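You operate a simulated robot arm through the tools that you are given. There is no shell and no other tool. Be economical: measure what you need, move in short steps, check, and stop when the job is done.

Carry out the task below with a simulated robot arm. There is one attempt and no reset: what you move stays moved.

TASK
Stack the grey tin labelled "95" from the top of the grey bench on top of the grey tin that says "27". Then take the orange cloth and put it on the round teal pad.
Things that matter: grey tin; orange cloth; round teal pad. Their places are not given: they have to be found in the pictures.

It is judged by the outcome, as a careful person would: the job done as asked, and still so three seconds after it is handed in. It fails if anything else is knocked over, pushed out of place, dropped, spilled or broken.

THE ROBOT
A 7-joint arm with a two-finger parallel gripper, fixed in place. Base frame: the origin is at the foot of the arm, x ahead of it, y to its left, z up; the work surface is at about z = 0. Lengths are in mm, angles in rad, forces in N, time in s.
With the tool pointing down near the work surface it reaches from about 240 to 620 mm from the base axis. Its first joint turns from -1.152 to 1.152 rad. Payload 2.6 kg.
Tool frame: the origin (TCP) lies between the finger pads and is the grasp point; the fingertips stand 30 mm ahead of it; z points along the fingers, y is the line along which they close. The gripper opens to 94 mm. The fingers are 28 mm wide and 10 mm thick; the gripper's body (50 by 96 mm) begins 55 mm behind the TCP.
Orientation is told as [roll, pitch, yaw] about the base's x, y, z axes, in that order, counted from this pose: with the fingers straight down and closing along the base's y, the tool's x points along the base's -x, its y along +y and its z along -z.

THE INTERFACE
- The arm moves only by the tool apply_moves. Its argument "commands" is one flat list of numbers, 7 for each row, row after row: the shift along the tool's x, y, z in mm, then the turn, a rotation vector about the tool's x, y, z in rad, then the closure, from 0 (fully open) to 1 (shut). In form: [tx, ty, tz, wx, wy, wz, gripper, tx, ty, tz, wx, wy, wz, gripper, ...]. A call has 1 to 10 rows; each row shifts and turns the commanded pose from where the row before left it, along the tool's axes as they then stand. A row lasts 0.2 s, in which the tool goes at most 50 mm and 0.15 rad; a call with a longer step from one row to the next is refused whole, and so is a gripper value outside its range. A pose out of reach is approached as far as the arm can. The call stops where the force on the tool passes 40 N (or 10 N more than at its start, if that is more) or the arm is blocked; 0.2 s more then pass. The fingers move at their own pace (about 72 mm/s each) and stop on an object; they squeeze with about 43 N. The grip force told is the motor's: it shows also when the fingers shut on nothing. Time passes only in rows, and 0.2 s behind the last, so rows that do not move let the fingers close. It gives the time, the measured TCP pose, the force on the tool (base axes), the opening and the grip force at its end, in the units of the frame above (readings bear some noise).
- Cameras (640 x 400 px; columns grow to the right, rows downward): "scene" is fixed at [32.1, 438.8, 557.2]; the picture's right is [-0.76, -0.65, 0.00], its down [-0.48, 0.57, -0.67] and it looks along [0.43, -0.51, -0.74] (base axes); focal length 229 px, centre (320, 200). "wrist" rides on the gripper at [-37, 0, -58] in the tool frame; the picture's right is [0.00, -1.00, 0.00], its down [0.97, 0.00, -0.24] and it looks along [0.24, 0.00, 0.97] (tool axes); focal length 218 px, centre (320, 200).
- camera(camera): a new picture of that camera. No time passes.
- point_at(camera, pixels): there is no depth. For up to 12 entries [column, row, z] of the newest picture of that camera ("zoom" is the newest enlarged one), the place [x, y] in the base frame at which the ray of that pixel passes the height z, good to about 3 mm, but the place of the scene camera against the robot may be out by one fixed shift of up to 18 mm in any direction. No time passes.
- close_up(camera, box): a new picture of the part [left, top, right, bottom] of that camera's present view, enlarged. No time passes.
- job_done(): hands the job in; it is judged then, once.

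Work in short steps. Measure before you move; look again where a grasp or a placing could have gone wrong, and mend it. You have 80 turns and 38 pictures in all, the two below and enlarged ones among them. Open the gripper and draw the arm clear of the work before you hand the job in, unless the task says otherwise; then end with one line.

The tools are called as a command line: name --argument value ..., lists and objects as JSON in quotes. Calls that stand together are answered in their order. apply_moves: Moves the arm, as the interface text tells. Its arguments: {"type":"object","properties":{"commands":{"type":"array","items":{"type":"number"}}},"required":["commands"]} The other tools are called the same way: camera (camera) takes a picture; point_at (camera, pixels) gives the place at which the rays of pixels pass given heights; close_up (camera, box) takes an enlarged picture of a part of a camera's view; job_done () hands the job in.

At the start:

```text
time_s: 0.0
eef_pos: [343.5, 25.3, 301.7]
orientation: [-0.001, 0.002, 0.001]
ft_force: [0.0, 0.4, -0.4]
opening: 93.9
grip_force: 0.0
```

scene: 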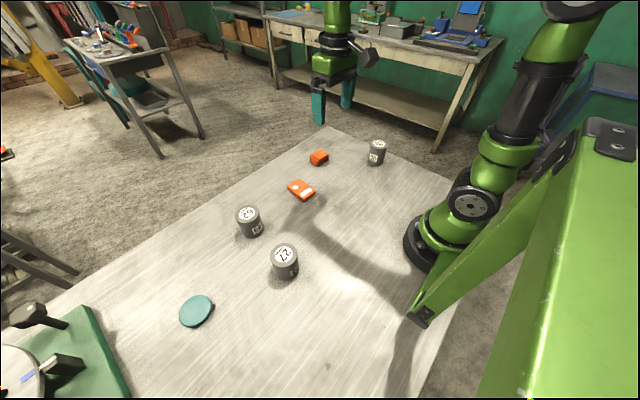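
wrist: 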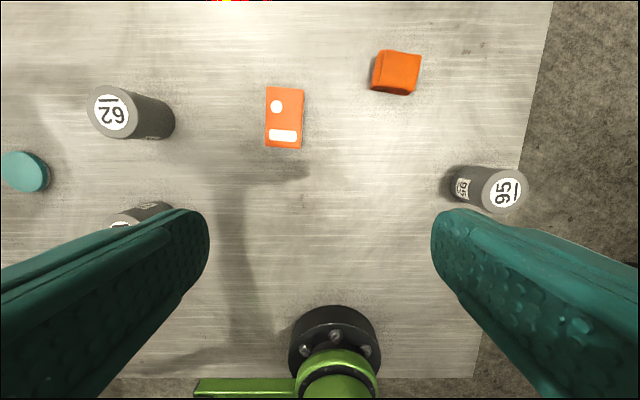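

I see three tins (62, 27, 95) and two orange items. I'll enlarge these to tell which is the cloth.

close_up --camera "wrist" --box '[240, 30, 540, 220]'

close_up --camera "scene" --box '[170, 130, 410, 330]'

point_at --camera "wrist" --pixels '[[505, 192, 50], [463, 188, 0], [110, 112, 50], [284, 118, 10], [396, 72, 20], [25, 171, 5]]'

point_at --camera "scene" --pixels '[[378, 146, 50], [376, 163, 0], [248, 213, 50], [284, 253, 50], [286, 276, 0], [301, 190, 10], [319, 158, 20], [197, 310, 5]]'

```text
2.11 times, centred on (390, 125) of wrist
```

zoom: 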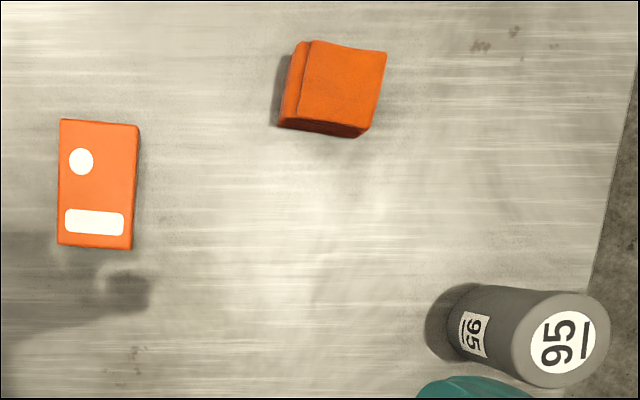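

```text
2.00 times, centred on (290, 230) of scene
```

zoom: 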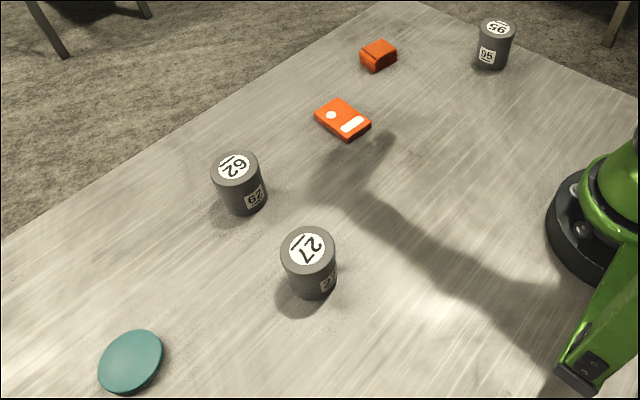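

```text
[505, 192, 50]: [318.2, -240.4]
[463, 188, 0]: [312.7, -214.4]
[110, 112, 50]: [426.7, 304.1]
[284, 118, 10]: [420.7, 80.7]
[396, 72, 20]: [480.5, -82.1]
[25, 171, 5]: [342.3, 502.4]
```

```text
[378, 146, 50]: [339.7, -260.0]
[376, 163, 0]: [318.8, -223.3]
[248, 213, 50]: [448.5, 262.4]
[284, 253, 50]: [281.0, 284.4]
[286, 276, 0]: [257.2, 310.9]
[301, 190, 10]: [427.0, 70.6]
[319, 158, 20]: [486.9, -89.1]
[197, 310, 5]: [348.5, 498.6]
```

The folded orange item at wrist (396,72) is the cloth; the one with white marks is a box. Tin 95 is at about (320,-224). I'll go above it and look again.

apply_moves --commands '[4, -41, 15, 0, 0, 0, 0, 4, -41, 15, 0, 0, 0, 0, 4, -41, 15, 0, 0, 0, 0, 4, -41, 15, 0, 0, 0, 0, 4, -41, 15, 0, 0, 0, 0, 4, -41, 15, 0, 0, 0, 0, 0, 0, 0, 0, 0, 0, 0]'

camera --camera "wrist"

```text
time_s: 1.6
eef_pos: [321.5, -221.6, 210.6]
orientation: [0.001, -0.001, 0.0]
ft_force: [-0.2, -0.6, -0.1]
opening: 94.1
grip_force: 0.0
```

```text
33 pictures are left
```

wrist: 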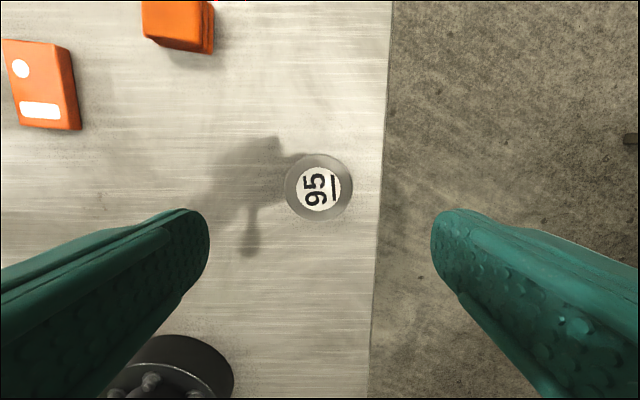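

point_at --camera "wrist" --pixels '[[320, 187, 50], [320, 187, 60], [320, 187, 70], [285, 187, 60], [353, 187, 60]]'

```text
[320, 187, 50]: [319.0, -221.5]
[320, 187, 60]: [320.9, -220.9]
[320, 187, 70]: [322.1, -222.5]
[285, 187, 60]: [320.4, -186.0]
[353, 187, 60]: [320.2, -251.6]
```

Tin 95's centre is about (321,-222), 62 mm wide and about 70 mm high. It is right under the tool, so I go down to z≈45 and close.

apply_moves --commands '[0, 0, 40, 0, 0, 0, 0, 0, 0, 40, 0, 0, 0, 0, 0, 0, 40, 0, 0, 0, 0, 0, 0, 30, 0, 0, 0, 0, 0, 0, 16, 0, 0, 0, 0, 0, 0, 0, 0, 0, 0, 0, 0, 0, 0, 0, 0, 0, 1, 0, 0, 0, 0, 0, 0, 1, 0, 0, 0, 0, 0, 0, 1]'

```text
time_s: 3.6
eef_pos: [320.4, -219.6, 46.6]
orientation: [0.0, 0.001, 0.001]
ft_force: [0.6, 0.0, 1.7]
opening: 59.8
grip_force: 42.9
```

Gripped (60 mm). I lift and move over to the side of tin 27 to measure it from a view where the carried tin doesn't hide it.

apply_moves --commands '[0, 0, -20, 0, 0, 0, 1, 0, 0, -40, 0, 0, 0, 1, 0, 0, -45, 0, 0, 0, 1, 0, 0, -45, 0, 0, 0, 1, 0, 0, -45, 0, 0, 0, 1, 5, 30, -20, 0, 0, 0, 1, 5, 40, 0, 0, 0, 0, 1, 5, 40, 0, 0, 0, 0, 1, 5, 40, 0, 0, 0, 0, 1, 5, 40, 0, 0, 0, 0, 1]'

apply_moves --commands '[5, 40, 0, 0, 0, 0, 1, 5, 40, 0, 0, 0, 0, 1, 5, 40, 0, 0, 0, 0, 1, 0, 40, 0, 0, 0, 0, 1, 0, 30, 0, 0, 0, 0, 1, 0, 0, 0, 0, 0, 0, 1]'

camera --camera "wrist"

```text
time_s: 5.8
eef_pos: [294.7, -29.3, 261.7]
orientation: [-0.002, 0.001, -0.003]
ft_force: [0.6, -0.9, -2.2]
opening: 59.7
grip_force: 42.9
```

```text
time_s: 7.2
eef_pos: [278.8, 160.8, 260.2]
orientation: [-0.001, 0.0, 0.0]
ft_force: [-0.3, -0.3, -3.4]
opening: 60.2
grip_force: 42.3
```

```text
32 pictures are left
```

wrist: 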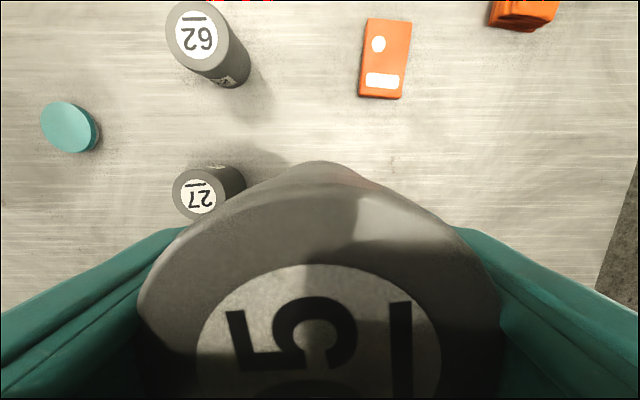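

close_up --camera "wrist" --box '[140, 140, 268, 220]'

point_at --camera "wrist" --pixels '[[199, 195, 70], [199, 195, 65], [172, 195, 70], [69, 127, 5], [193, 35, 70]]'

point_at --camera "scene" --pixels '[[284, 253, 70], [248, 213, 70], [378, 146, 70]]'

```text
5.00 times, centred on (204, 180) of wrist
```

zoom: 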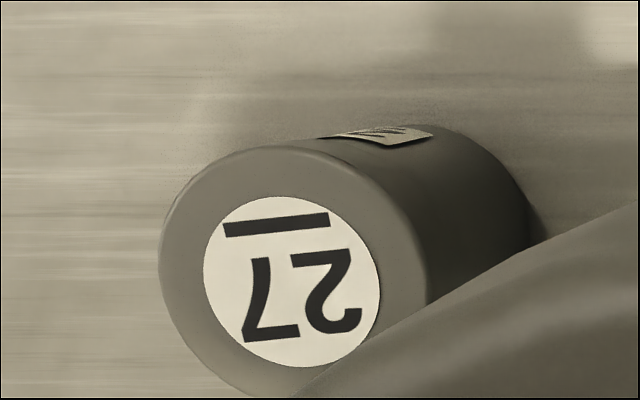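

```text
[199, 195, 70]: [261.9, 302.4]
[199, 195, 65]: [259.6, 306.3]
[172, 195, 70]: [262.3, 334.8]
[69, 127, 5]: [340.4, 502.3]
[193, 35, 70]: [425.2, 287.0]
```

```text
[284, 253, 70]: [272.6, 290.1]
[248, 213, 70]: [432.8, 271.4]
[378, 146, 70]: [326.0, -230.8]
```

Height uncertainty makes this off‑axis measurement poor. I turn the tool 90° (camera toward +y), so that tin 27 lies straight ahead in the picture.

apply_moves --commands '[0, 0, 0, 0, 0, -0.15, 1, 0, 0, 0, 0, 0, -0.15, 1, 0, 0, 0, 0, 0, -0.15, 1, 0, 0, 0, 0, 0, -0.15, 1, 0, 0, 0, 0, 0, -0.15, 1, 0, 0, 0, 0, 0, -0.15, 1, 0, 0, 0, 0, 0, -0.15, 1, 0, 0, 0, 0, 0, -0.15, 1, 0, 0, 0, 0, 0, -0.15, 1, 0, 0, 0, 0, 0, -0.15, 1]'

apply_moves --commands '[0, 0, 0, 0, 0, -0.0708, 1, -30, 15, 0, 0, 0, 0, 1, 0, 0, 0, 0, 0, 0, 1, 0, 0, 0, 0, 0, 0, 1]'

camera --camera "wrist"

```text
time_s: 9.4
eef_pos: [279.6, 160.1, 258.2]
orientation: [0.0, 0.001, 1.503]
ft_force: [-0.6, 0.6, -2.8]
opening: 59.8
grip_force: 43.0
```

```text
time_s: 10.4
eef_pos: [265.1, 190.5, 258.1]
orientation: [0.0, 0.001, 1.571]
ft_force: [0.1, 0.3, -3.0]
opening: 59.9
grip_force: 42.7
```

```text
30 pictures are left
```

wrist: 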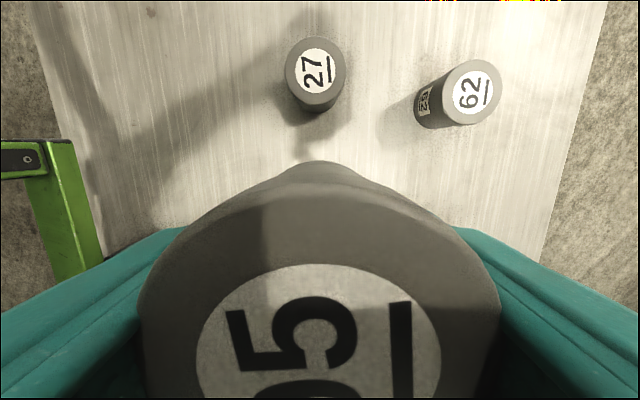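

point_at --camera "wrist" --pixels '[[315, 70, 70], [315, 70, 60], [285, 68, 70], [346, 68, 70]]'

apply_moves --commands '[-40, 0, 0, 0, 0, 0, 1, 0, 0, 0, 0, 0, 0, 1]'

close_up --camera "wrist" --box '[240, 50, 400, 150]'

```text
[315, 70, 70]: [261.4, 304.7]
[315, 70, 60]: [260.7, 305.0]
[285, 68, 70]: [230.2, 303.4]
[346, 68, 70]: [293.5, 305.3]
```

```text
time_s: 11.0
eef_pos: [263.5, 229.4, 259.3]
orientation: [-0.001, 0.001, 1.569]
ft_force: [-0.2, -0.2, -2.2]
opening: 59.9
grip_force: 43.5
```

```text
4.00 times, centred on (320, 100) of wrist
```

zoom: 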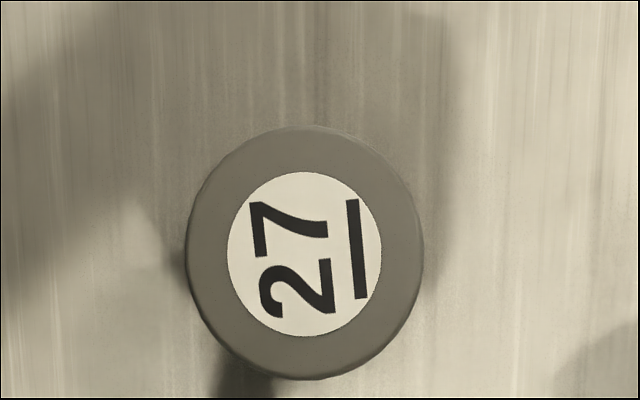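

point_at --camera "zoom" --pixels '[[304, 253, 70], [304, 253, 64], [186, 253, 70], [424, 253, 70], [304, 126, 70], [304, 380, 70]]'

```text
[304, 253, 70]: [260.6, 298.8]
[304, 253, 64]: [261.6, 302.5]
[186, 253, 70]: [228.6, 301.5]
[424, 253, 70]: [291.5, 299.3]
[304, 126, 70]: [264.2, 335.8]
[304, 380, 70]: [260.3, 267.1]
```

Tin 27's centre averages to (261, 302). I move above it and go down to z≈150, then check in the scene picture.

apply_moves --commands '[-36, 1.2, 0, 0, 0, 0, 1, -36.5, 1.2, 0, 0, 0, 0, 1, 0, 0, 35, 0, 0, 0, 1, 0, 0, 35, 0, 0, 0, 1, 0, 0, 35, 0, 0, 0, 1, 0, 0, 0, 0, 0, 0, 1]'

close_up --camera "scene" --box '[204, 170, 364, 270]'

```text
time_s: 12.4
eef_pos: [260.9, 304.1, 154.9]
orientation: [-0.001, -0.001, 1.57]
ft_force: [-0.5, -0.4, -2.0]
opening: 60.0
grip_force: 43.0
```

```text
4.00 times, centred on (284, 220) of scene
```

zoom: 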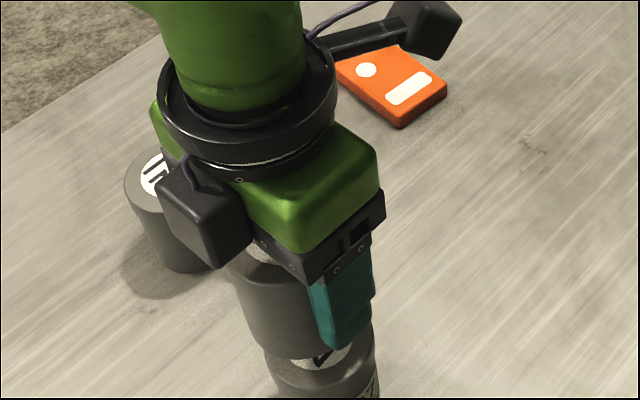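

Lower gently, in short steps, watching force.

apply_moves --commands '[0, 0, 15, 0, 0, 0, 1, 0, 0, 10, 0, 0, 0, 1, 0, 0, 5, 0, 0, 0, 1, 0, 0, 0, 0, 0, 0, 1]'

close_up --camera "scene" --box '[236, 200, 364, 280]'

```text
time_s: 13.4
eef_pos: [261.0, 303.3, 125.4]
orientation: [0.0, 0.0, 1.57]
ft_force: [-0.3, 0.3, -3.1]
opening: 59.7
grip_force: 42.8
```

```text
5.00 times, centred on (300, 240) of scene
```

zoom: 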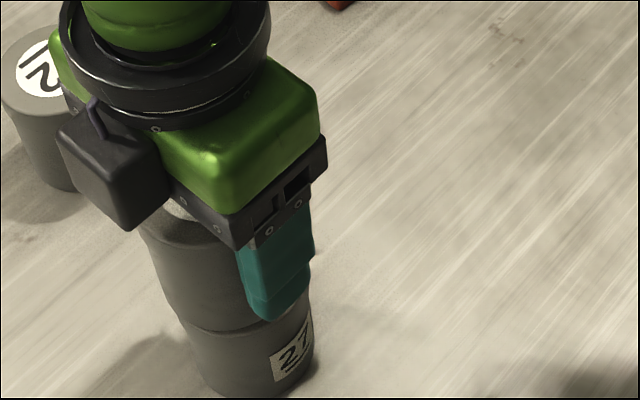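

Edges line up well. I lower by 2 mm steps to contact.

apply_moves --commands '[0, 0, 2, 0, 0, 0, 1, 0, 0, 2, 0, 0, 0, 1, 0, 0, 0, 0, 0, 0, 1]'

apply_moves --commands '[0, 0, 2, 0, 0, 0, 1, 0, 0, 0, 0, 0, 0, 1]'

apply_moves --commands '[0, 0, 1.5, 0, 0, 0, 1, 0, 0, 0, 0, 0, 0, 1]'

```text
time_s: 14.2
eef_pos: [262.0, 302.5, 120.9]
orientation: [0.0, -0.001, 1.571]
ft_force: [-0.4, -0.1, -3.0]
opening: 59.8
grip_force: 43.4
```

```text
time_s: 14.8
eef_pos: [261.7, 302.9, 121.1]
orientation: [-0.003, -0.001, 1.569]
ft_force: [-4.0, -9.0, 25.6]
opening: 59.9
grip_force: 42.7
```

```text
time_s: 15.2
eef_pos: [262.2, 303.7, 120.1]
orientation: [-0.003, -0.002, 1.57]
ft_force: [-2.2, -2.4, 5.5]
opening: 59.8
grip_force: 43.2
stopped in row 1: the force on the tool passed its limit (the readings are from after the stop); the commanded pose is now the measured one
```

In contact at z≈120. I release, then look.

apply_moves --commands '[0, 0, 0, 0, 0, 0, 0.8, 0, 0, 0, 0, 0, 0, 0.4, 0, 0, 0, 0, 0, 0, 0, 0, 0, 0, 0, 0, 0, 0]'

apply_moves --commands '[0, 0, -20, 0, 0, 0, 0, 0, 0, -40, 0, 0, 0, 0, 0, 0, -40, 0, 0, 0, 0, 0, 0, -40, 0, 0, 0, 0, 0, 0, -20, 0, 0, 0, 0, 0, 0, 0, 0, 0, 0, 0]'

camera --camera "wrist"

close_up --camera "scene" --box '[204, 180, 364, 280]'

```text
time_s: 16.2
eef_pos: [260.5, 303.3, 120.1]
orientation: [-0.002, -0.002, 1.569]
ft_force: [0.3, 0.5, 0.3]
opening: 94.1
grip_force: 0.1
```

```text
time_s: 17.6
eef_pos: [262.7, 304.1, 278.4]
orientation: [0.0, -0.001, 1.569]
ft_force: [-0.2, -1.0, 0.5]
opening: 93.7
grip_force: 0.1
```

```text
26 pictures are left
```

wrist: 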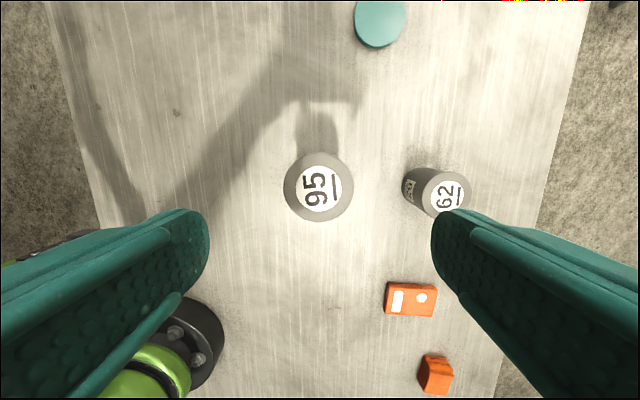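

```text
4.00 times, centred on (284, 230) of scene
```

zoom: 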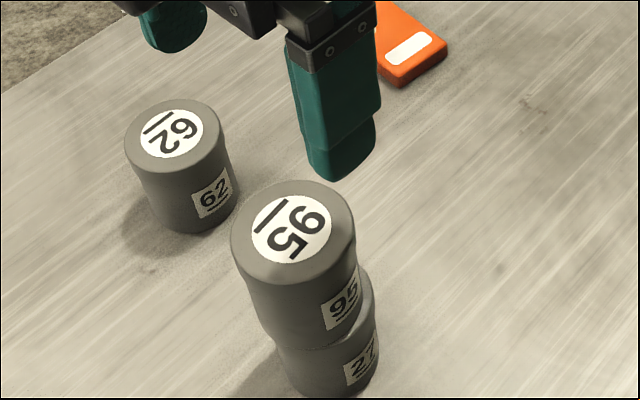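

There appears to be a step between the two tins; I'll look closer.

close_up --camera "scene" --box '[252, 222, 316, 262]'

close_up --camera "wrist" --box '[256, 140, 384, 220]'

```text
10.00 times, centred on (284, 242) of scene
```

zoom: 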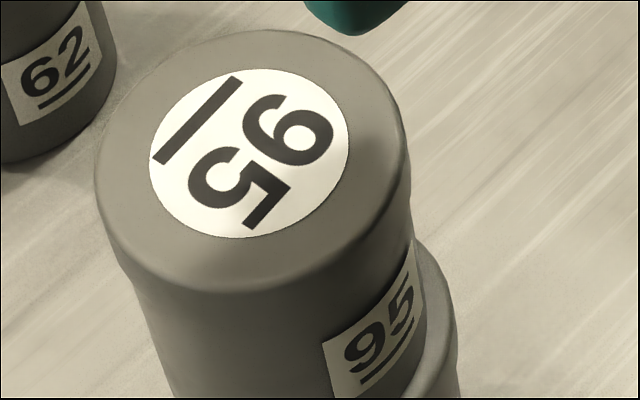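

```text
5.00 times, centred on (320, 180) of wrist
```

zoom: 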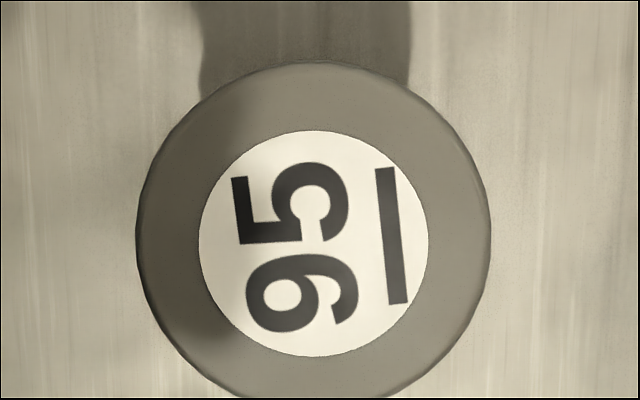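

close_up --camera "scene" --box '[252, 245, 316, 285]'

```text
10.00 times, centred on (284, 265) of scene
```

zoom: 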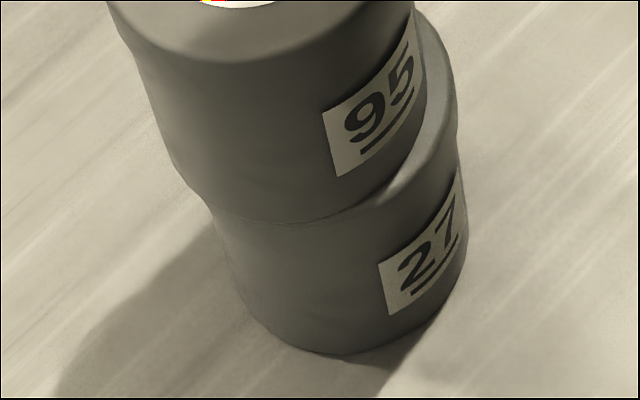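

The stack is stable, offset about 5 mm at most. Next the cloth: turn the tool back and move over it.

apply_moves --commands '[0, 0, 0, 0, 0, 0.15, 0, 0, 0, 0, 0, 0, 0.15, 0, 0, 0, 0, 0, 0, 0.15, 0, 0, 0, 0, 0, 0, 0.15, 0, 0, 0, 0, 0, 0, 0.15, 0, 0, 0, 0, 0, 0, 0.15, 0, 0, 0, 0, 0, 0, 0.15, 0, 0, 0, 0, 0, 0, 0.15, 0, 0, 0, 0, 0, 0, 0.15, 0, 0, 0, 0, 0, 0, 0.15, 0]'

apply_moves --commands '[0, 0, 0, 0, 0, 0.0698, 0, -21, -38, 0, 0, 0, 0, 0, -21, -38, 0, 0, 0, 0, 0, -21, -38, 0, 0, 0, 0, 0, -21, -38, 0, 0, 0, 0, 0, -21, -38, 0, 0, 0, 0, 0, -21, -38, 0, 0, 0, 0, 0, -21, -38, 0, 0, 0, 0, 0, -21, -38, 0, 0, 0, 0, 0, -21, -38, 0, 0, 0, 0, 0]'

apply_moves --commands '[-20, -38, 10, 0, 0, 0, 0, 0, 0, 40, 0, 0, 0, 0, 0, 0, 20, 0, 0, 0, 0, 0, 0, 0, 0, 0, 0, 0]'

camera --camera "wrist"

```text
time_s: 19.8
eef_pos: [261.6, 304.8, 279.6]
orientation: [0.003, -0.002, 0.065]
ft_force: [-1.4, -0.4, -0.3]
opening: 94.1
grip_force: 0.0
```

```text
time_s: 22.0
eef_pos: [451.6, -35.5, 280.0]
orientation: [0.002, -0.003, 0.0]
ft_force: [-0.2, -0.8, -0.5]
opening: 94.0
grip_force: 0.0
```

```text
time_s: 23.0
eef_pos: [471.6, -76.3, 208.2]
orientation: [0.0, -0.002, 0.001]
ft_force: [-0.9, 0.0, 0.6]
opening: 93.8
grip_force: 0.1
```

```text
21 pictures are left
```

wrist: 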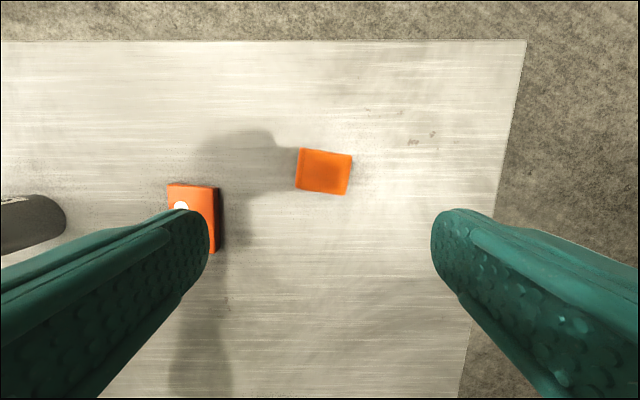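

close_up --camera "wrist" --box '[272, 130, 368, 190]'

point_at --camera "wrist" --pixels '[[326, 171, 25], [298, 148, 25], [352, 154, 25], [345, 194, 25], [296, 188, 25], [220, 250, 10], [216, 188, 10]]'

```text
6.67 times, centred on (320, 160) of wrist
```

zoom: 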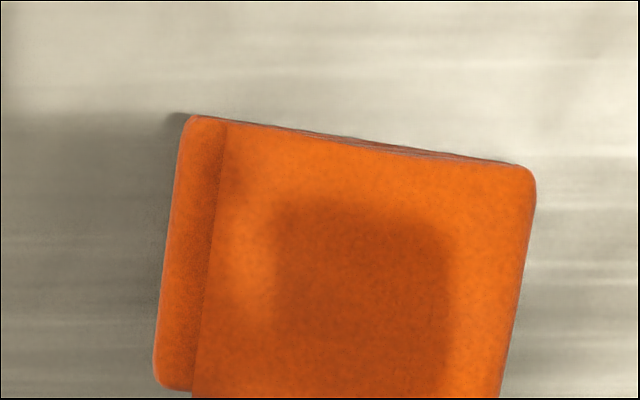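

```text
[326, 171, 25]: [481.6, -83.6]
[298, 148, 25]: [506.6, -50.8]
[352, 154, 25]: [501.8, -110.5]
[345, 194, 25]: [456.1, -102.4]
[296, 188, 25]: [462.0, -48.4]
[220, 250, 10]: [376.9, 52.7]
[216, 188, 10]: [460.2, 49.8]
```

Cloth centre ≈ (481.5,-80), about 56×44 mm, turned by about -0.13 rad. I align, descend to z≈36 and close.

apply_moves --commands '[-10, -4, 0, 0, 0, 0, 0, 0, 0, 40, 0, 0, 0.135, 0, 0, 0, 40, 0, 0, 0, 0, 0, 0, 40, 0, 0, 0, 0, 0, 0, 30, 0, 0, 0, 0, 0, 0, 15, 0, 0, 0, 0, 0, 0, 0, 0, 0, 0, 0]'

camera --camera "wrist"

```text
time_s: 24.6
eef_pos: [481.0, -80.9, 43.3]
orientation: [0.003, -0.001, -0.137]
ft_force: [-0.1, -0.2, -0.5]
opening: 93.9
grip_force: 0.0
```

```text
19 pictures are left
```

wrist: 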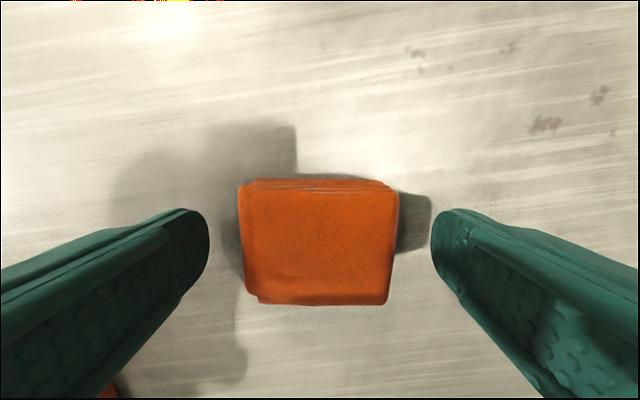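

Well centred between the fingers. Down 8 mm more, close and lift a little.

apply_moves --commands '[0, 0, 8, 0, 0, 0, 0, 0, 0, 0, 0, 0, 0, 0, 0, 0, 0, 0, 0, 0, 1, 0, 0, 0, 0, 0, 0, 1, 0, 0, 0, 0, 0, 0, 1, 0, 0, 0, 0, 0, 0, 1]'

apply_moves --commands '[0, 0, -20, 0, 0, 0, 1, 0, 0, -40, 0, 0, 0, 1, 0, 0, 0, 0, 0, 0, 1]'

camera --camera "wrist"

```text
time_s: 26.0
eef_pos: [480.8, -79.2, 36.7]
orientation: [0.002, -0.003, -0.133]
ft_force: [0.3, 1.3, 11.6]
opening: 60.8
grip_force: 43.1
```

```text
time_s: 26.8
eef_pos: [481.7, -79.1, 97.6]
orientation: [0.004, -0.002, -0.134]
ft_force: [-0.6, -0.7, -0.1]
opening: 60.8
grip_force: 42.5
```

```text
18 pictures are left
```

wrist: 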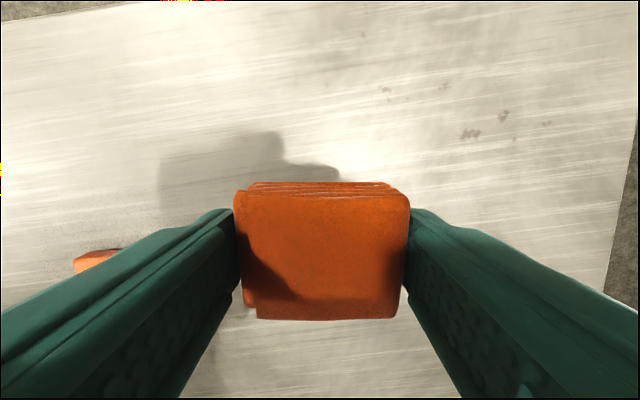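

Held. Before travelling, I measure the green fixture's edge near the pad and the pad's extents in the scene picture.

camera --camera "scene"

point_at --camera "scene" --pixels '[[130, 395, 0], [90, 307, 0], [180, 312, 5], [213, 308, 5], [198, 295, 5], [196, 327, 5], [82, 358, 40]]'

```text
17 pictures are left
```

scene: 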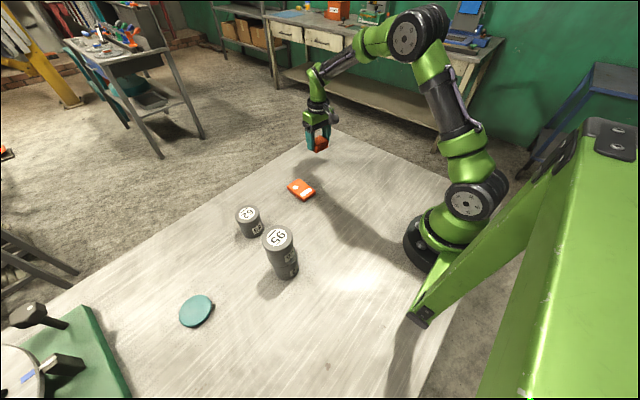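

```text
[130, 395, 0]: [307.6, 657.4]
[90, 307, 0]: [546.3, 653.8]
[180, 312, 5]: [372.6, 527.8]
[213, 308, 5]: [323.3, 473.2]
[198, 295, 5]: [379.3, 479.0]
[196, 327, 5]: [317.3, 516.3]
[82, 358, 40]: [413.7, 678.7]
```

The fixture is over 100 mm from the pad, so it's clear. Pad centre ≈ (341.5,503), about 72 mm across. I lift and carry the cloth over.

apply_moves --commands '[0, 0, -40, 0, 0, -0.134, 1, 0, 0, -45, 0, 0, 0, 1, 0, 0, -40, 0, 0, 0, 1, 10.7, 44.7, 0, 0, 0, 0, 1, 10.7, 44.7, 0, 0, 0, 0, 1, 10.7, 44.7, 0, 0, 0, 0, 1, 10.7, 44.7, 0, 0, 0, 0, 1, 10.7, 44.7, 0, 0, 0, 0, 1, 10.7, 44.7, 0, 0, 0, 0, 1, 10.7, 44.7, 0, 0, 0, 0, 1]'

apply_moves --commands '[10.7, 44.7, 0, 0, 0, 0, 1, 10.7, 44.7, 0, 0, 0, 0, 1, 10.7, 44.7, 0, 0, 0, 0, 1, 10.7, 44.7, 10, 0, 0, 0, 1, 10.7, 44.7, 10, 0, 0, 0, 1, 0, 0, 0, 0, 0, 0, 1]'

camera --camera "wrist"

```text
time_s: 29.0
eef_pos: [405.1, 235.1, 220.1]
orientation: [0.002, -0.001, -0.002]
ft_force: [-1.5, -0.3, -1.1]
opening: 60.8
grip_force: 42.7
```

```text
time_s: 30.4
eef_pos: [351.6, 458.3, 201.1]
orientation: [0.001, -0.002, -0.001]
ft_force: [-0.2, 1.1, -1.3]
opening: 60.7
grip_force: 43.0
```

```text
16 pictures are left
```

wrist: 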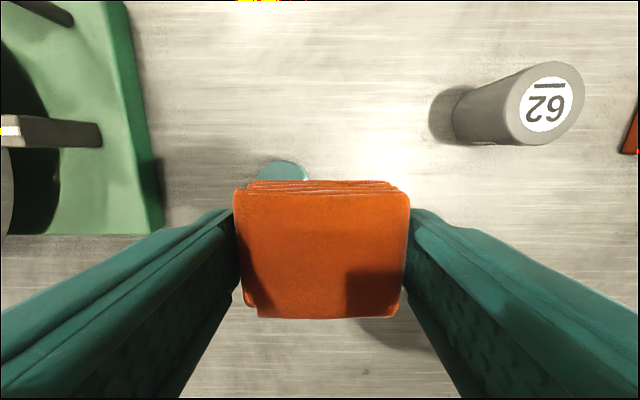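

point_at --camera "wrist" --pixels '[[282, 161, 5], [308, 178, 5], [256, 178, 5]]'

apply_moves --commands '[10, 45, 20, 0, 0, 0, 1, 0, 0, 40, 0, 0, 0, 1, 0, 0, 40, 0, 0, 0, 1, 0, 0, 30, 0, 0, 0, 1, 0, 0, 0, 0, 0, 0, 1]'

camera --camera "wrist"

close_up --camera "scene" --box '[120, 240, 280, 340]'

```text
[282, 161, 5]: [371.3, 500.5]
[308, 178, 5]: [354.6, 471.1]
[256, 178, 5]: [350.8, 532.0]
```

```text
refused: row 1 steps farther than a row can; nothing moved
```

```text
15 pictures are left
```

wrist: 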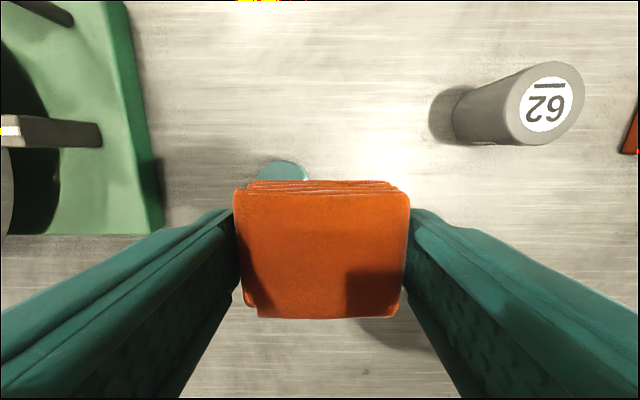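

```text
4.00 times, centred on (200, 290) of scene
```

zoom: 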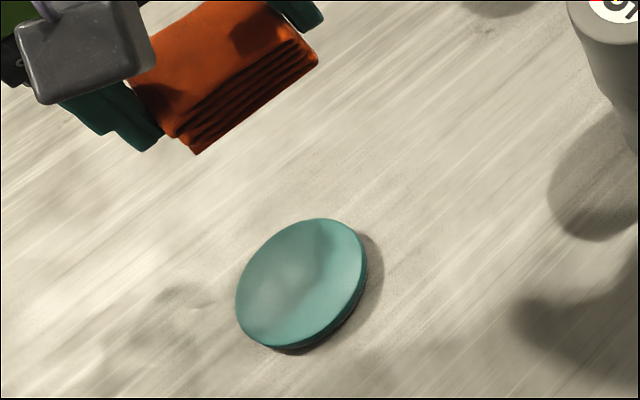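

Pad centre refined to about (339,502). Move over and go down to z≈80.

apply_moves --commands '[6, 22, 20, 0, 0, 0, 1, 6.5, 22, 20, 0, 0, 0, 1, 0, 0, 40, 0, 0, 0, 1, 0, 0, 40, 0, 0, 0, 1, 0, 0, 0, 0, 0, 0, 1]'

close_up --camera "scene" --box '[120, 250, 280, 350]'

```text
time_s: 31.6
eef_pos: [340.3, 501.6, 81.4]
orientation: [0.002, -0.003, -0.001]
ft_force: [-0.4, -0.2, -1.0]
opening: 61.0
grip_force: 43.3
```

```text
4.00 times, centred on (200, 300) of scene
```

zoom: 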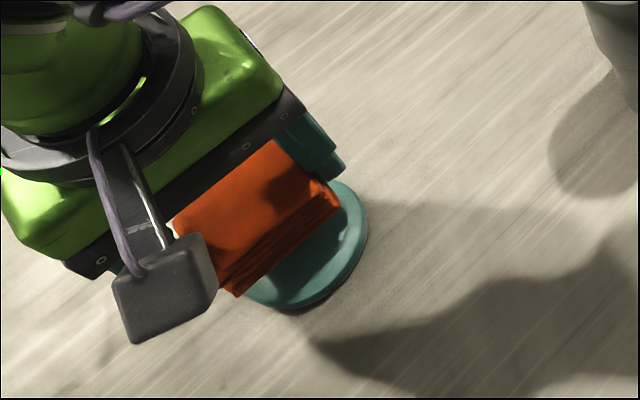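

apply_moves --commands '[0, 0, 20, 0, 0, 0, 1, 0, 0, 10, 0, 0, 0, 1, 0, 0, 3, 0, 0, 0, 1, 0, 0, 0, 0, 0, 0, 1]'

apply_moves --commands '[0, 0, 2, 0, 0, 0, 1, 0, 0, 0, 0, 0, 0, 1]'

close_up --camera "scene" --box '[120, 250, 280, 350]'

```text
time_s: 32.6
eef_pos: [340.2, 501.2, 50.0]
orientation: [0.006, -0.003, -0.003]
ft_force: [-2.0, -3.3, 10.8]
opening: 61.0
grip_force: 42.8
```

```text
time_s: 33.2
eef_pos: [341.4, 501.7, 49.2]
orientation: [0.008, -0.006, -0.003]
ft_force: [-6.1, -5.5, 27.2]
opening: 60.8
grip_force: 43.1
```

```text
4.00 times, centred on (200, 300) of scene
```

zoom: 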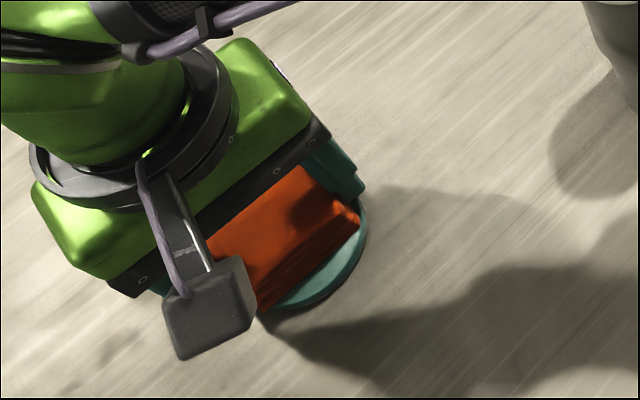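

Resting on the pad. Ease off and release, then lift straight up.

apply_moves --commands '[0, 0, -1.5, 0, 0, 0, 1, 0, 0, 0, 0, 0, 0, 0.7, 0, 0, 0, 0, 0, 0, 0.3, 0, 0, 0, 0, 0, 0, 0, 0, 0, 0, 0, 0, 0, 0]'

apply_moves --commands '[0, 0, -15, 0, 0, 0, 0, 0, 0, -40, 0, 0, 0, 0, 0, 0, -40, 0, 0, 0, 0, 0, 0, -40, 0, 0, 0, 0, 0, 0, -40, 0, 0, 0, 0, 0, 0, 0, 0, 0, 0, 0]'

camera --camera "wrist"

close_up --camera "scene" --box '[120, 230, 312, 350]'

```text
time_s: 34.4
eef_pos: [340.6, 501.1, 47.0]
orientation: [-0.002, 0.001, -0.002]
ft_force: [-0.9, -0.2, 1.2]
opening: 93.6
grip_force: 0.1
```

```text
time_s: 35.8
eef_pos: [319.6, 496.1, 219.9]
orientation: [0.003, -0.002, 0.001]
ft_force: [0.4, -0.3, -0.3]
opening: 93.8
grip_force: 0.1
out of reach, approached as far as the arm can: row 4, 5
```

```text
11 pictures are left
```

wrist: 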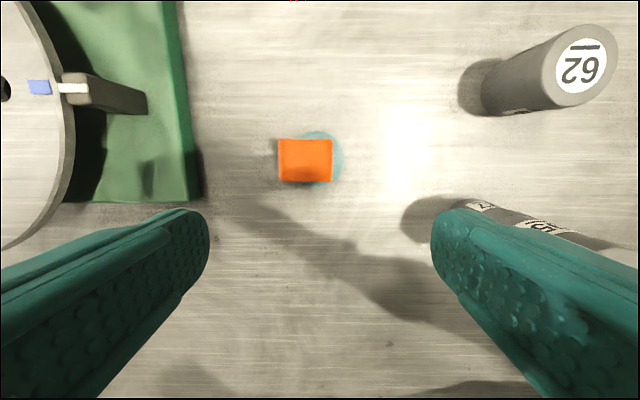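

```text
3.33 times, centred on (216, 290) of scene
```

zoom: 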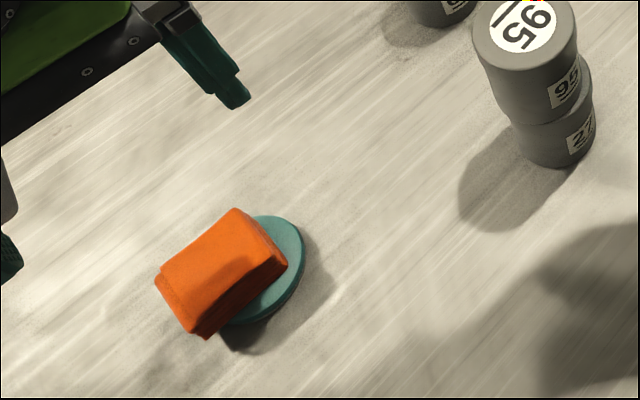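

The cloth sits off centre, toward +y. I measure both.

close_up --camera "wrist" --box '[264, 124, 360, 184]'

point_at --camera "wrist" --pixels '[[279, 139, 33], [333, 139, 33], [333, 182, 33], [279, 181, 33], [317, 131, 8], [343, 158, 8], [317, 187, 8]]'

```text
6.67 times, centred on (312, 154) of wrist
```

zoom: 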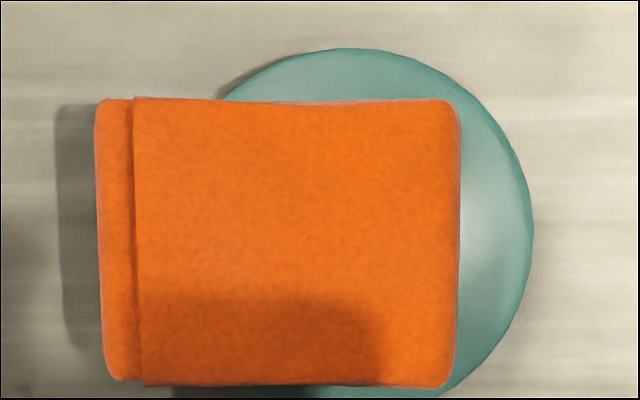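

```text
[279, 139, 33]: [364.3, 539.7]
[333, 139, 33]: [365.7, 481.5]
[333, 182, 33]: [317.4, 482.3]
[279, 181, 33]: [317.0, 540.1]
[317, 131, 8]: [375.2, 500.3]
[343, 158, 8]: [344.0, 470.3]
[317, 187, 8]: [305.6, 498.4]
```

Cloth centre (341,510.5), pad centre (340.5,501): worth centring. I go back down to regrasp; first I check the pose after a partial descent.

apply_moves --commands '[0, 0, 40, 0, 0, 0, 0, 0, 0, 40, 0, 0, 0, 0, 0, 0, 30, 0, 0, 0, 0, 0, 0, 0, 0, 0, 0, 0]'

```text
time_s: 36.8
eef_pos: [333.1, 514.2, 113.5]
orientation: [0.0, -0.001, -0.002]
ft_force: [-0.6, 1.0, 0.2]
opening: 94.1
grip_force: 0.1
out of reach, approached as far as the arm can: row 1, 2, 3
```

apply_moves --commands '[0, 0, 0, 0, 0, 0, 0]'

```text
time_s: 37.2
eef_pos: [333.0, 513.7, 114.8]
orientation: [0.002, 0.0, -0.002]
ft_force: [0.1, -0.1, -0.2]
opening: 94.1
grip_force: 0.1
```

Settled at (333,514,114). Shift to (338,510), descend to z≈47.

apply_moves --commands '[-5, -4, 0, 0, 0, 0, 0, 0, 0, 30, 0, 0, 0, 0, 0, 0, 25, 0, 0, 0, 0, 0, 0, 10, 0, 0, 0, 0, 0, 0, 0, 0, 0, 0, 0]'

camera --camera "wrist"

```text
time_s: 38.4
eef_pos: [343.8, 518.0, 49.9]
orientation: [0.002, -0.002, -0.002]
ft_force: [0.3, -0.3, -0.8]
opening: 94.2
grip_force: 0.0
out of reach, approached as far as the arm can: row 2, 4
```

```text
8 pictures are left
```

wrist: 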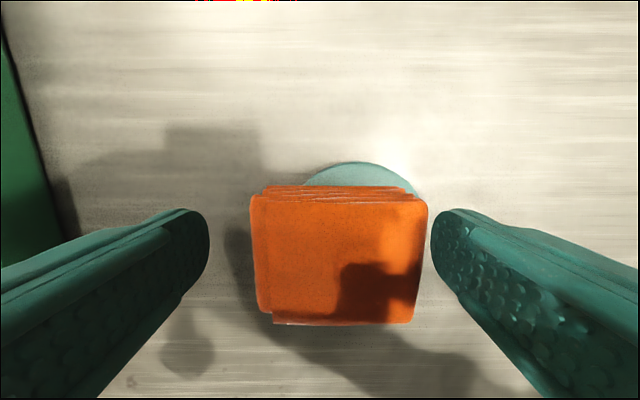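

Cloth is about 7 mm to the right of the gripper's centre. I shift -7 mm in y.

apply_moves --commands '[4, -7, 0, 0, 0, 0, 0, 0, 0, 0, 0, 0, 0, 0]'

```text
time_s: 39.0
eef_pos: [342.2, 517.1, 49.4]
orientation: [0.0, -0.003, -0.002]
ft_force: [0.1, -0.4, -0.5]
opening: 93.8
grip_force: 0.0
out of reach, approached as far as the arm can: row 1
```

apply_moves --commands '[4, -5, 0, 0, 0, 0, 0, 0, 0, 0, 0, 0, 0, 0]'

```text
time_s: 39.6
eef_pos: [343.7, 516.3, 49.9]
orientation: [0.001, -0.001, -0.001]
ft_force: [-0.2, -0.9, 0.4]
opening: 94.1
grip_force: 0.0
out of reach, approached as far as the arm can: row 1
```

The arm is near its reach limit and doesn't follow. I rise in small steps, then draw inward to get free of that.

apply_moves --commands '[0, 0, -8, 0, 0, 0, 0, 0, 0, -8, 0, 0, 0, 0, 0, 0, 0, 0, 0, 0, 0]'

```text
time_s: 40.4
eef_pos: [343.2, 517.0, 65.5]
orientation: [0.0, -0.002, -0.001]
ft_force: [0.8, 0.4, -0.9]
opening: 94.1
grip_force: 0.0
```

apply_moves --commands '[0, 0, -15, 0, 0, 0, 0, 0, 0, -15, 0, 0, 0, 0, 0, 0, -15, 0, 0, 0, 0, 20, -30, 0, 0, 0, 0, 0, 20, -30, 0, 0, 0, 0, 0, 0, 0, 0, 0, 0, 0, 0]'

```text
time_s: 41.8
eef_pos: [298.4, 455.8, 110.2]
orientation: [0.004, -0.003, -0.001]
ft_force: [-0.8, 0.0, -0.9]
opening: 94.0
grip_force: 0.1
out of reach, approached as far as the arm can: row 2
```

Free again. I return to about (335,508) at z≈85, above the cloth.

apply_moves --commands '[-12, 17, 9, 0, 0, 0, 0, -12, 17, 8, 0, 0, 0, 0, -12.5, 18, 8, 0, 0, 0, 0, 0, 0, 0, 0, 0, 0, 0]'

camera --camera "wrist"

```text
time_s: 42.8
eef_pos: [336.0, 506.0, 86.6]
orientation: [0.003, -0.001, -0.001]
ft_force: [-0.1, 0.1, -0.7]
opening: 94.1
grip_force: 0.1
```

```text
7 pictures are left
```

wrist: 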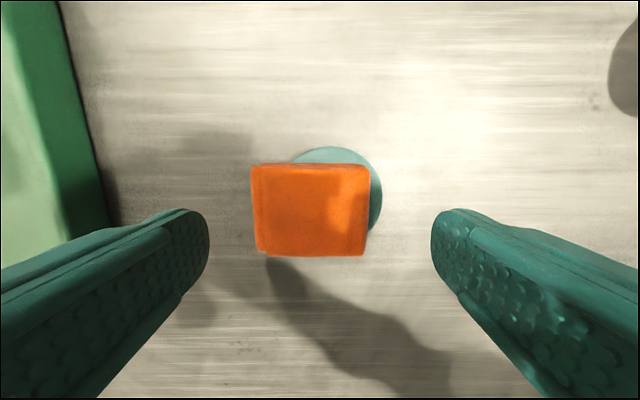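

Cloth is 3–5 mm off the gripper centre, fine. Descend in small steps, close.

apply_moves --commands '[0, 3, 10, 0, 0, 0, 0, 0, 0, 10, 0, 0, 0, 0, 0, 0, 10, 0, 0, 0, 0, 0, 0, 8, 0, 0, 0, 0, 0, 0, 0, 0, 0, 0, 0]'

```text
time_s: 44.0
eef_pos: [335.4, 511.7, 46.1]
orientation: [0.002, -0.002, 0.0]
ft_force: [0.2, 0.3, 0.0]
opening: 93.8
grip_force: 0.1
```

apply_moves --commands '[0, 0, 0, 0, 0, 0, 0.5, 0, 0, 0, 0, 0, 0, 1, 0, 0, 0, 0, 0, 0, 1, 0, 0, 0, 0, 0, 0, 1, 0, 0, -10, 0, 0, 0, 1, 0, 0, 0, 0, 0, 0, 1]'

apply_moves --commands '[0, -10, 0, 0, 0, 0, 1, 0, 0, 0, 0, 0, 0, 1]'

camera --camera "wrist"

```text
time_s: 45.4
eef_pos: [336.9, 511.0, 57.6]
orientation: [0.002, -0.001, -0.002]
ft_force: [0.0, -0.4, 0.7]
opening: 65.2
grip_force: 42.4
```

```text
time_s: 46.0
eef_pos: [335.3, 500.8, 56.3]
orientation: [0.0, -0.002, -0.002]
ft_force: [0.4, -0.1, -0.2]
opening: 65.6
grip_force: 43.4
```

```text
6 pictures are left
```

wrist: 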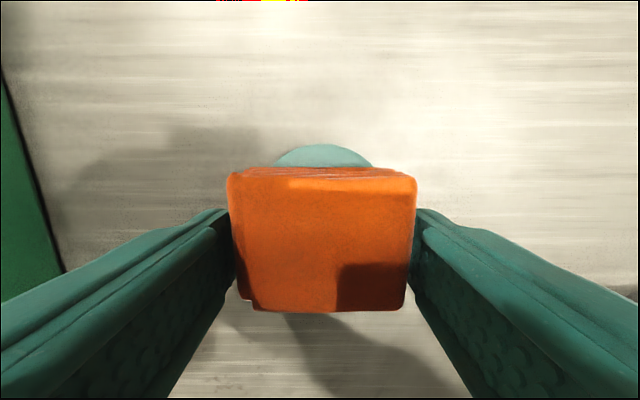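

Pad (col 323) and cloth (col 321) are now aligned. Lower to light contact.

apply_moves --commands '[0, 0, 5, 0, 0, 0, 1, 0, 0, 3, 0, 0, 0, 1, 0, 0, 2, 0, 0, 0, 1, 0, 0, 0, 0, 0, 0, 1]'

```text
time_s: 47.0
eef_pos: [335.0, 501.2, 46.4]
orientation: [0.001, -0.001, -0.002]
ft_force: [0.0, 0.3, -0.2]
opening: 65.4
grip_force: 43.1
```

apply_moves --commands '[0, 0, 1, 0, 0, 0, 1, 0, 0, 0, 0, 0, 0, 1, 0, 0, 0, 0, 0, 0, 0.27, 0, 0, 0, 0, 0, 0, 0.22, 0, 0, 0, 0, 0, 0, 0.15, 0, 0, 0, 0, 0, 0, 0, 0, 0, 0, 0, 0, 0, 0]'

apply_moves --commands '[0, 0, -15, 0, 0, 0, 0, 0, 0, -15, 0, 0, 0, 0, 0, 0, -15, 0, 0, 0, 0, 12, -17, -15, 0, 0, 0, 0, 12, -17, -15, 0, 0, 0, 0, 12, -17, -15, 0, 0, 0, 0, 0, 0, 0, 0, 0, 0, 0]'

camera --camera "wrist"

```text
time_s: 48.6
eef_pos: [334.8, 502.4, 46.3]
orientation: [0.001, -0.002, -0.001]
ft_force: [1.2, 0.8, 0.5]
opening: 93.9
grip_force: 0.0
```

```text
time_s: 50.2
eef_pos: [299.3, 447.8, 137.5]
orientation: [0.001, -0.002, -0.001]
ft_force: [0.9, -0.5, -0.5]
opening: 94.0
grip_force: 0.1
```

```text
5 pictures are left
```

wrist: 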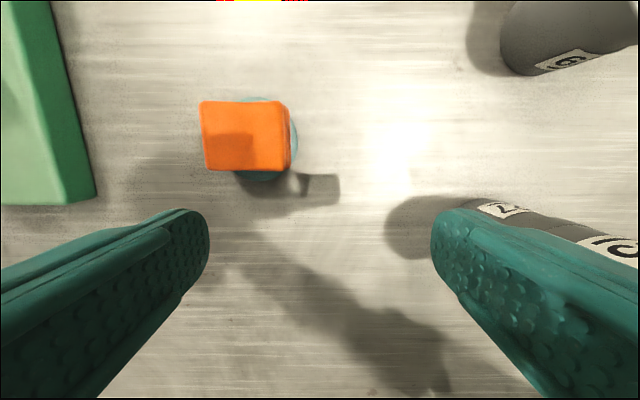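

point_at --camera "wrist" --pixels '[[246, 136, 33], [262, 96, 9], [262, 182, 9], [298, 140, 9], [202, 136, 33], [290, 136, 33]]'

apply_moves --commands '[0, 0, -40, 0, 0, 0, 0, 0, 0, -40, 0, 0, 0, 0, 0, 0, -40, 0, 0, 0, 0, -10, -45, 0, 0, 0, 0, 0, -10, -45, 0, 0, 0, 0, 0, -10, -45, 0, 0, 0, 0, 0, -10, -45, 0, 0, 0, 0, 0, -10, -45, 0, 0, 0, 0, 0, -10, -45, 0, 0, 0, 0, 0, 0, 0, 0, 0, 0, 0, 0]'

camera --camera "scene"

close_up --camera "scene" --box '[120, 230, 312, 350]'

```text
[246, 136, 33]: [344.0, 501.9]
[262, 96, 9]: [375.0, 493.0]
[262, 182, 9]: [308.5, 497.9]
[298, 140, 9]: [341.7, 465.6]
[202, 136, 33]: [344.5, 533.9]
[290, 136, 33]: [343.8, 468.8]
```

```text
time_s: 52.4
eef_pos: [358.2, 179.0, 253.9]
orientation: [0.002, -0.002, 0.002]
ft_force: [0.4, -0.3, -0.2]
opening: 94.1
grip_force: 0.1
```

```text
4 pictures are left
```

scene: 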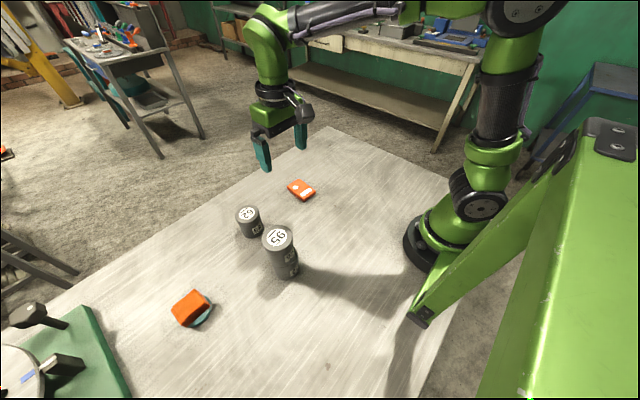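

```text
3.33 times, centred on (216, 290) of scene
```

zoom: 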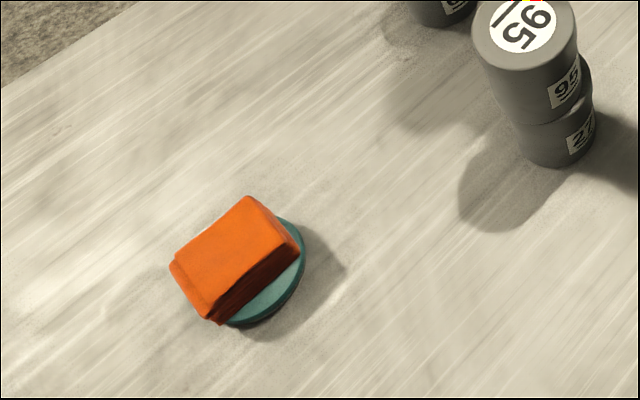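

The cloth's centre (344,502) is now within 3 mm of the pad's centre. The tins are stacked, nothing else has moved, and the arm is clear, so I hand in.

job_done

```text
The job is handed in.
```

Tin "95" is stacked on tin "27", about 5 mm off centre but steady, and the orange cloth is on the round teal pad, centred after I regrasped it once.
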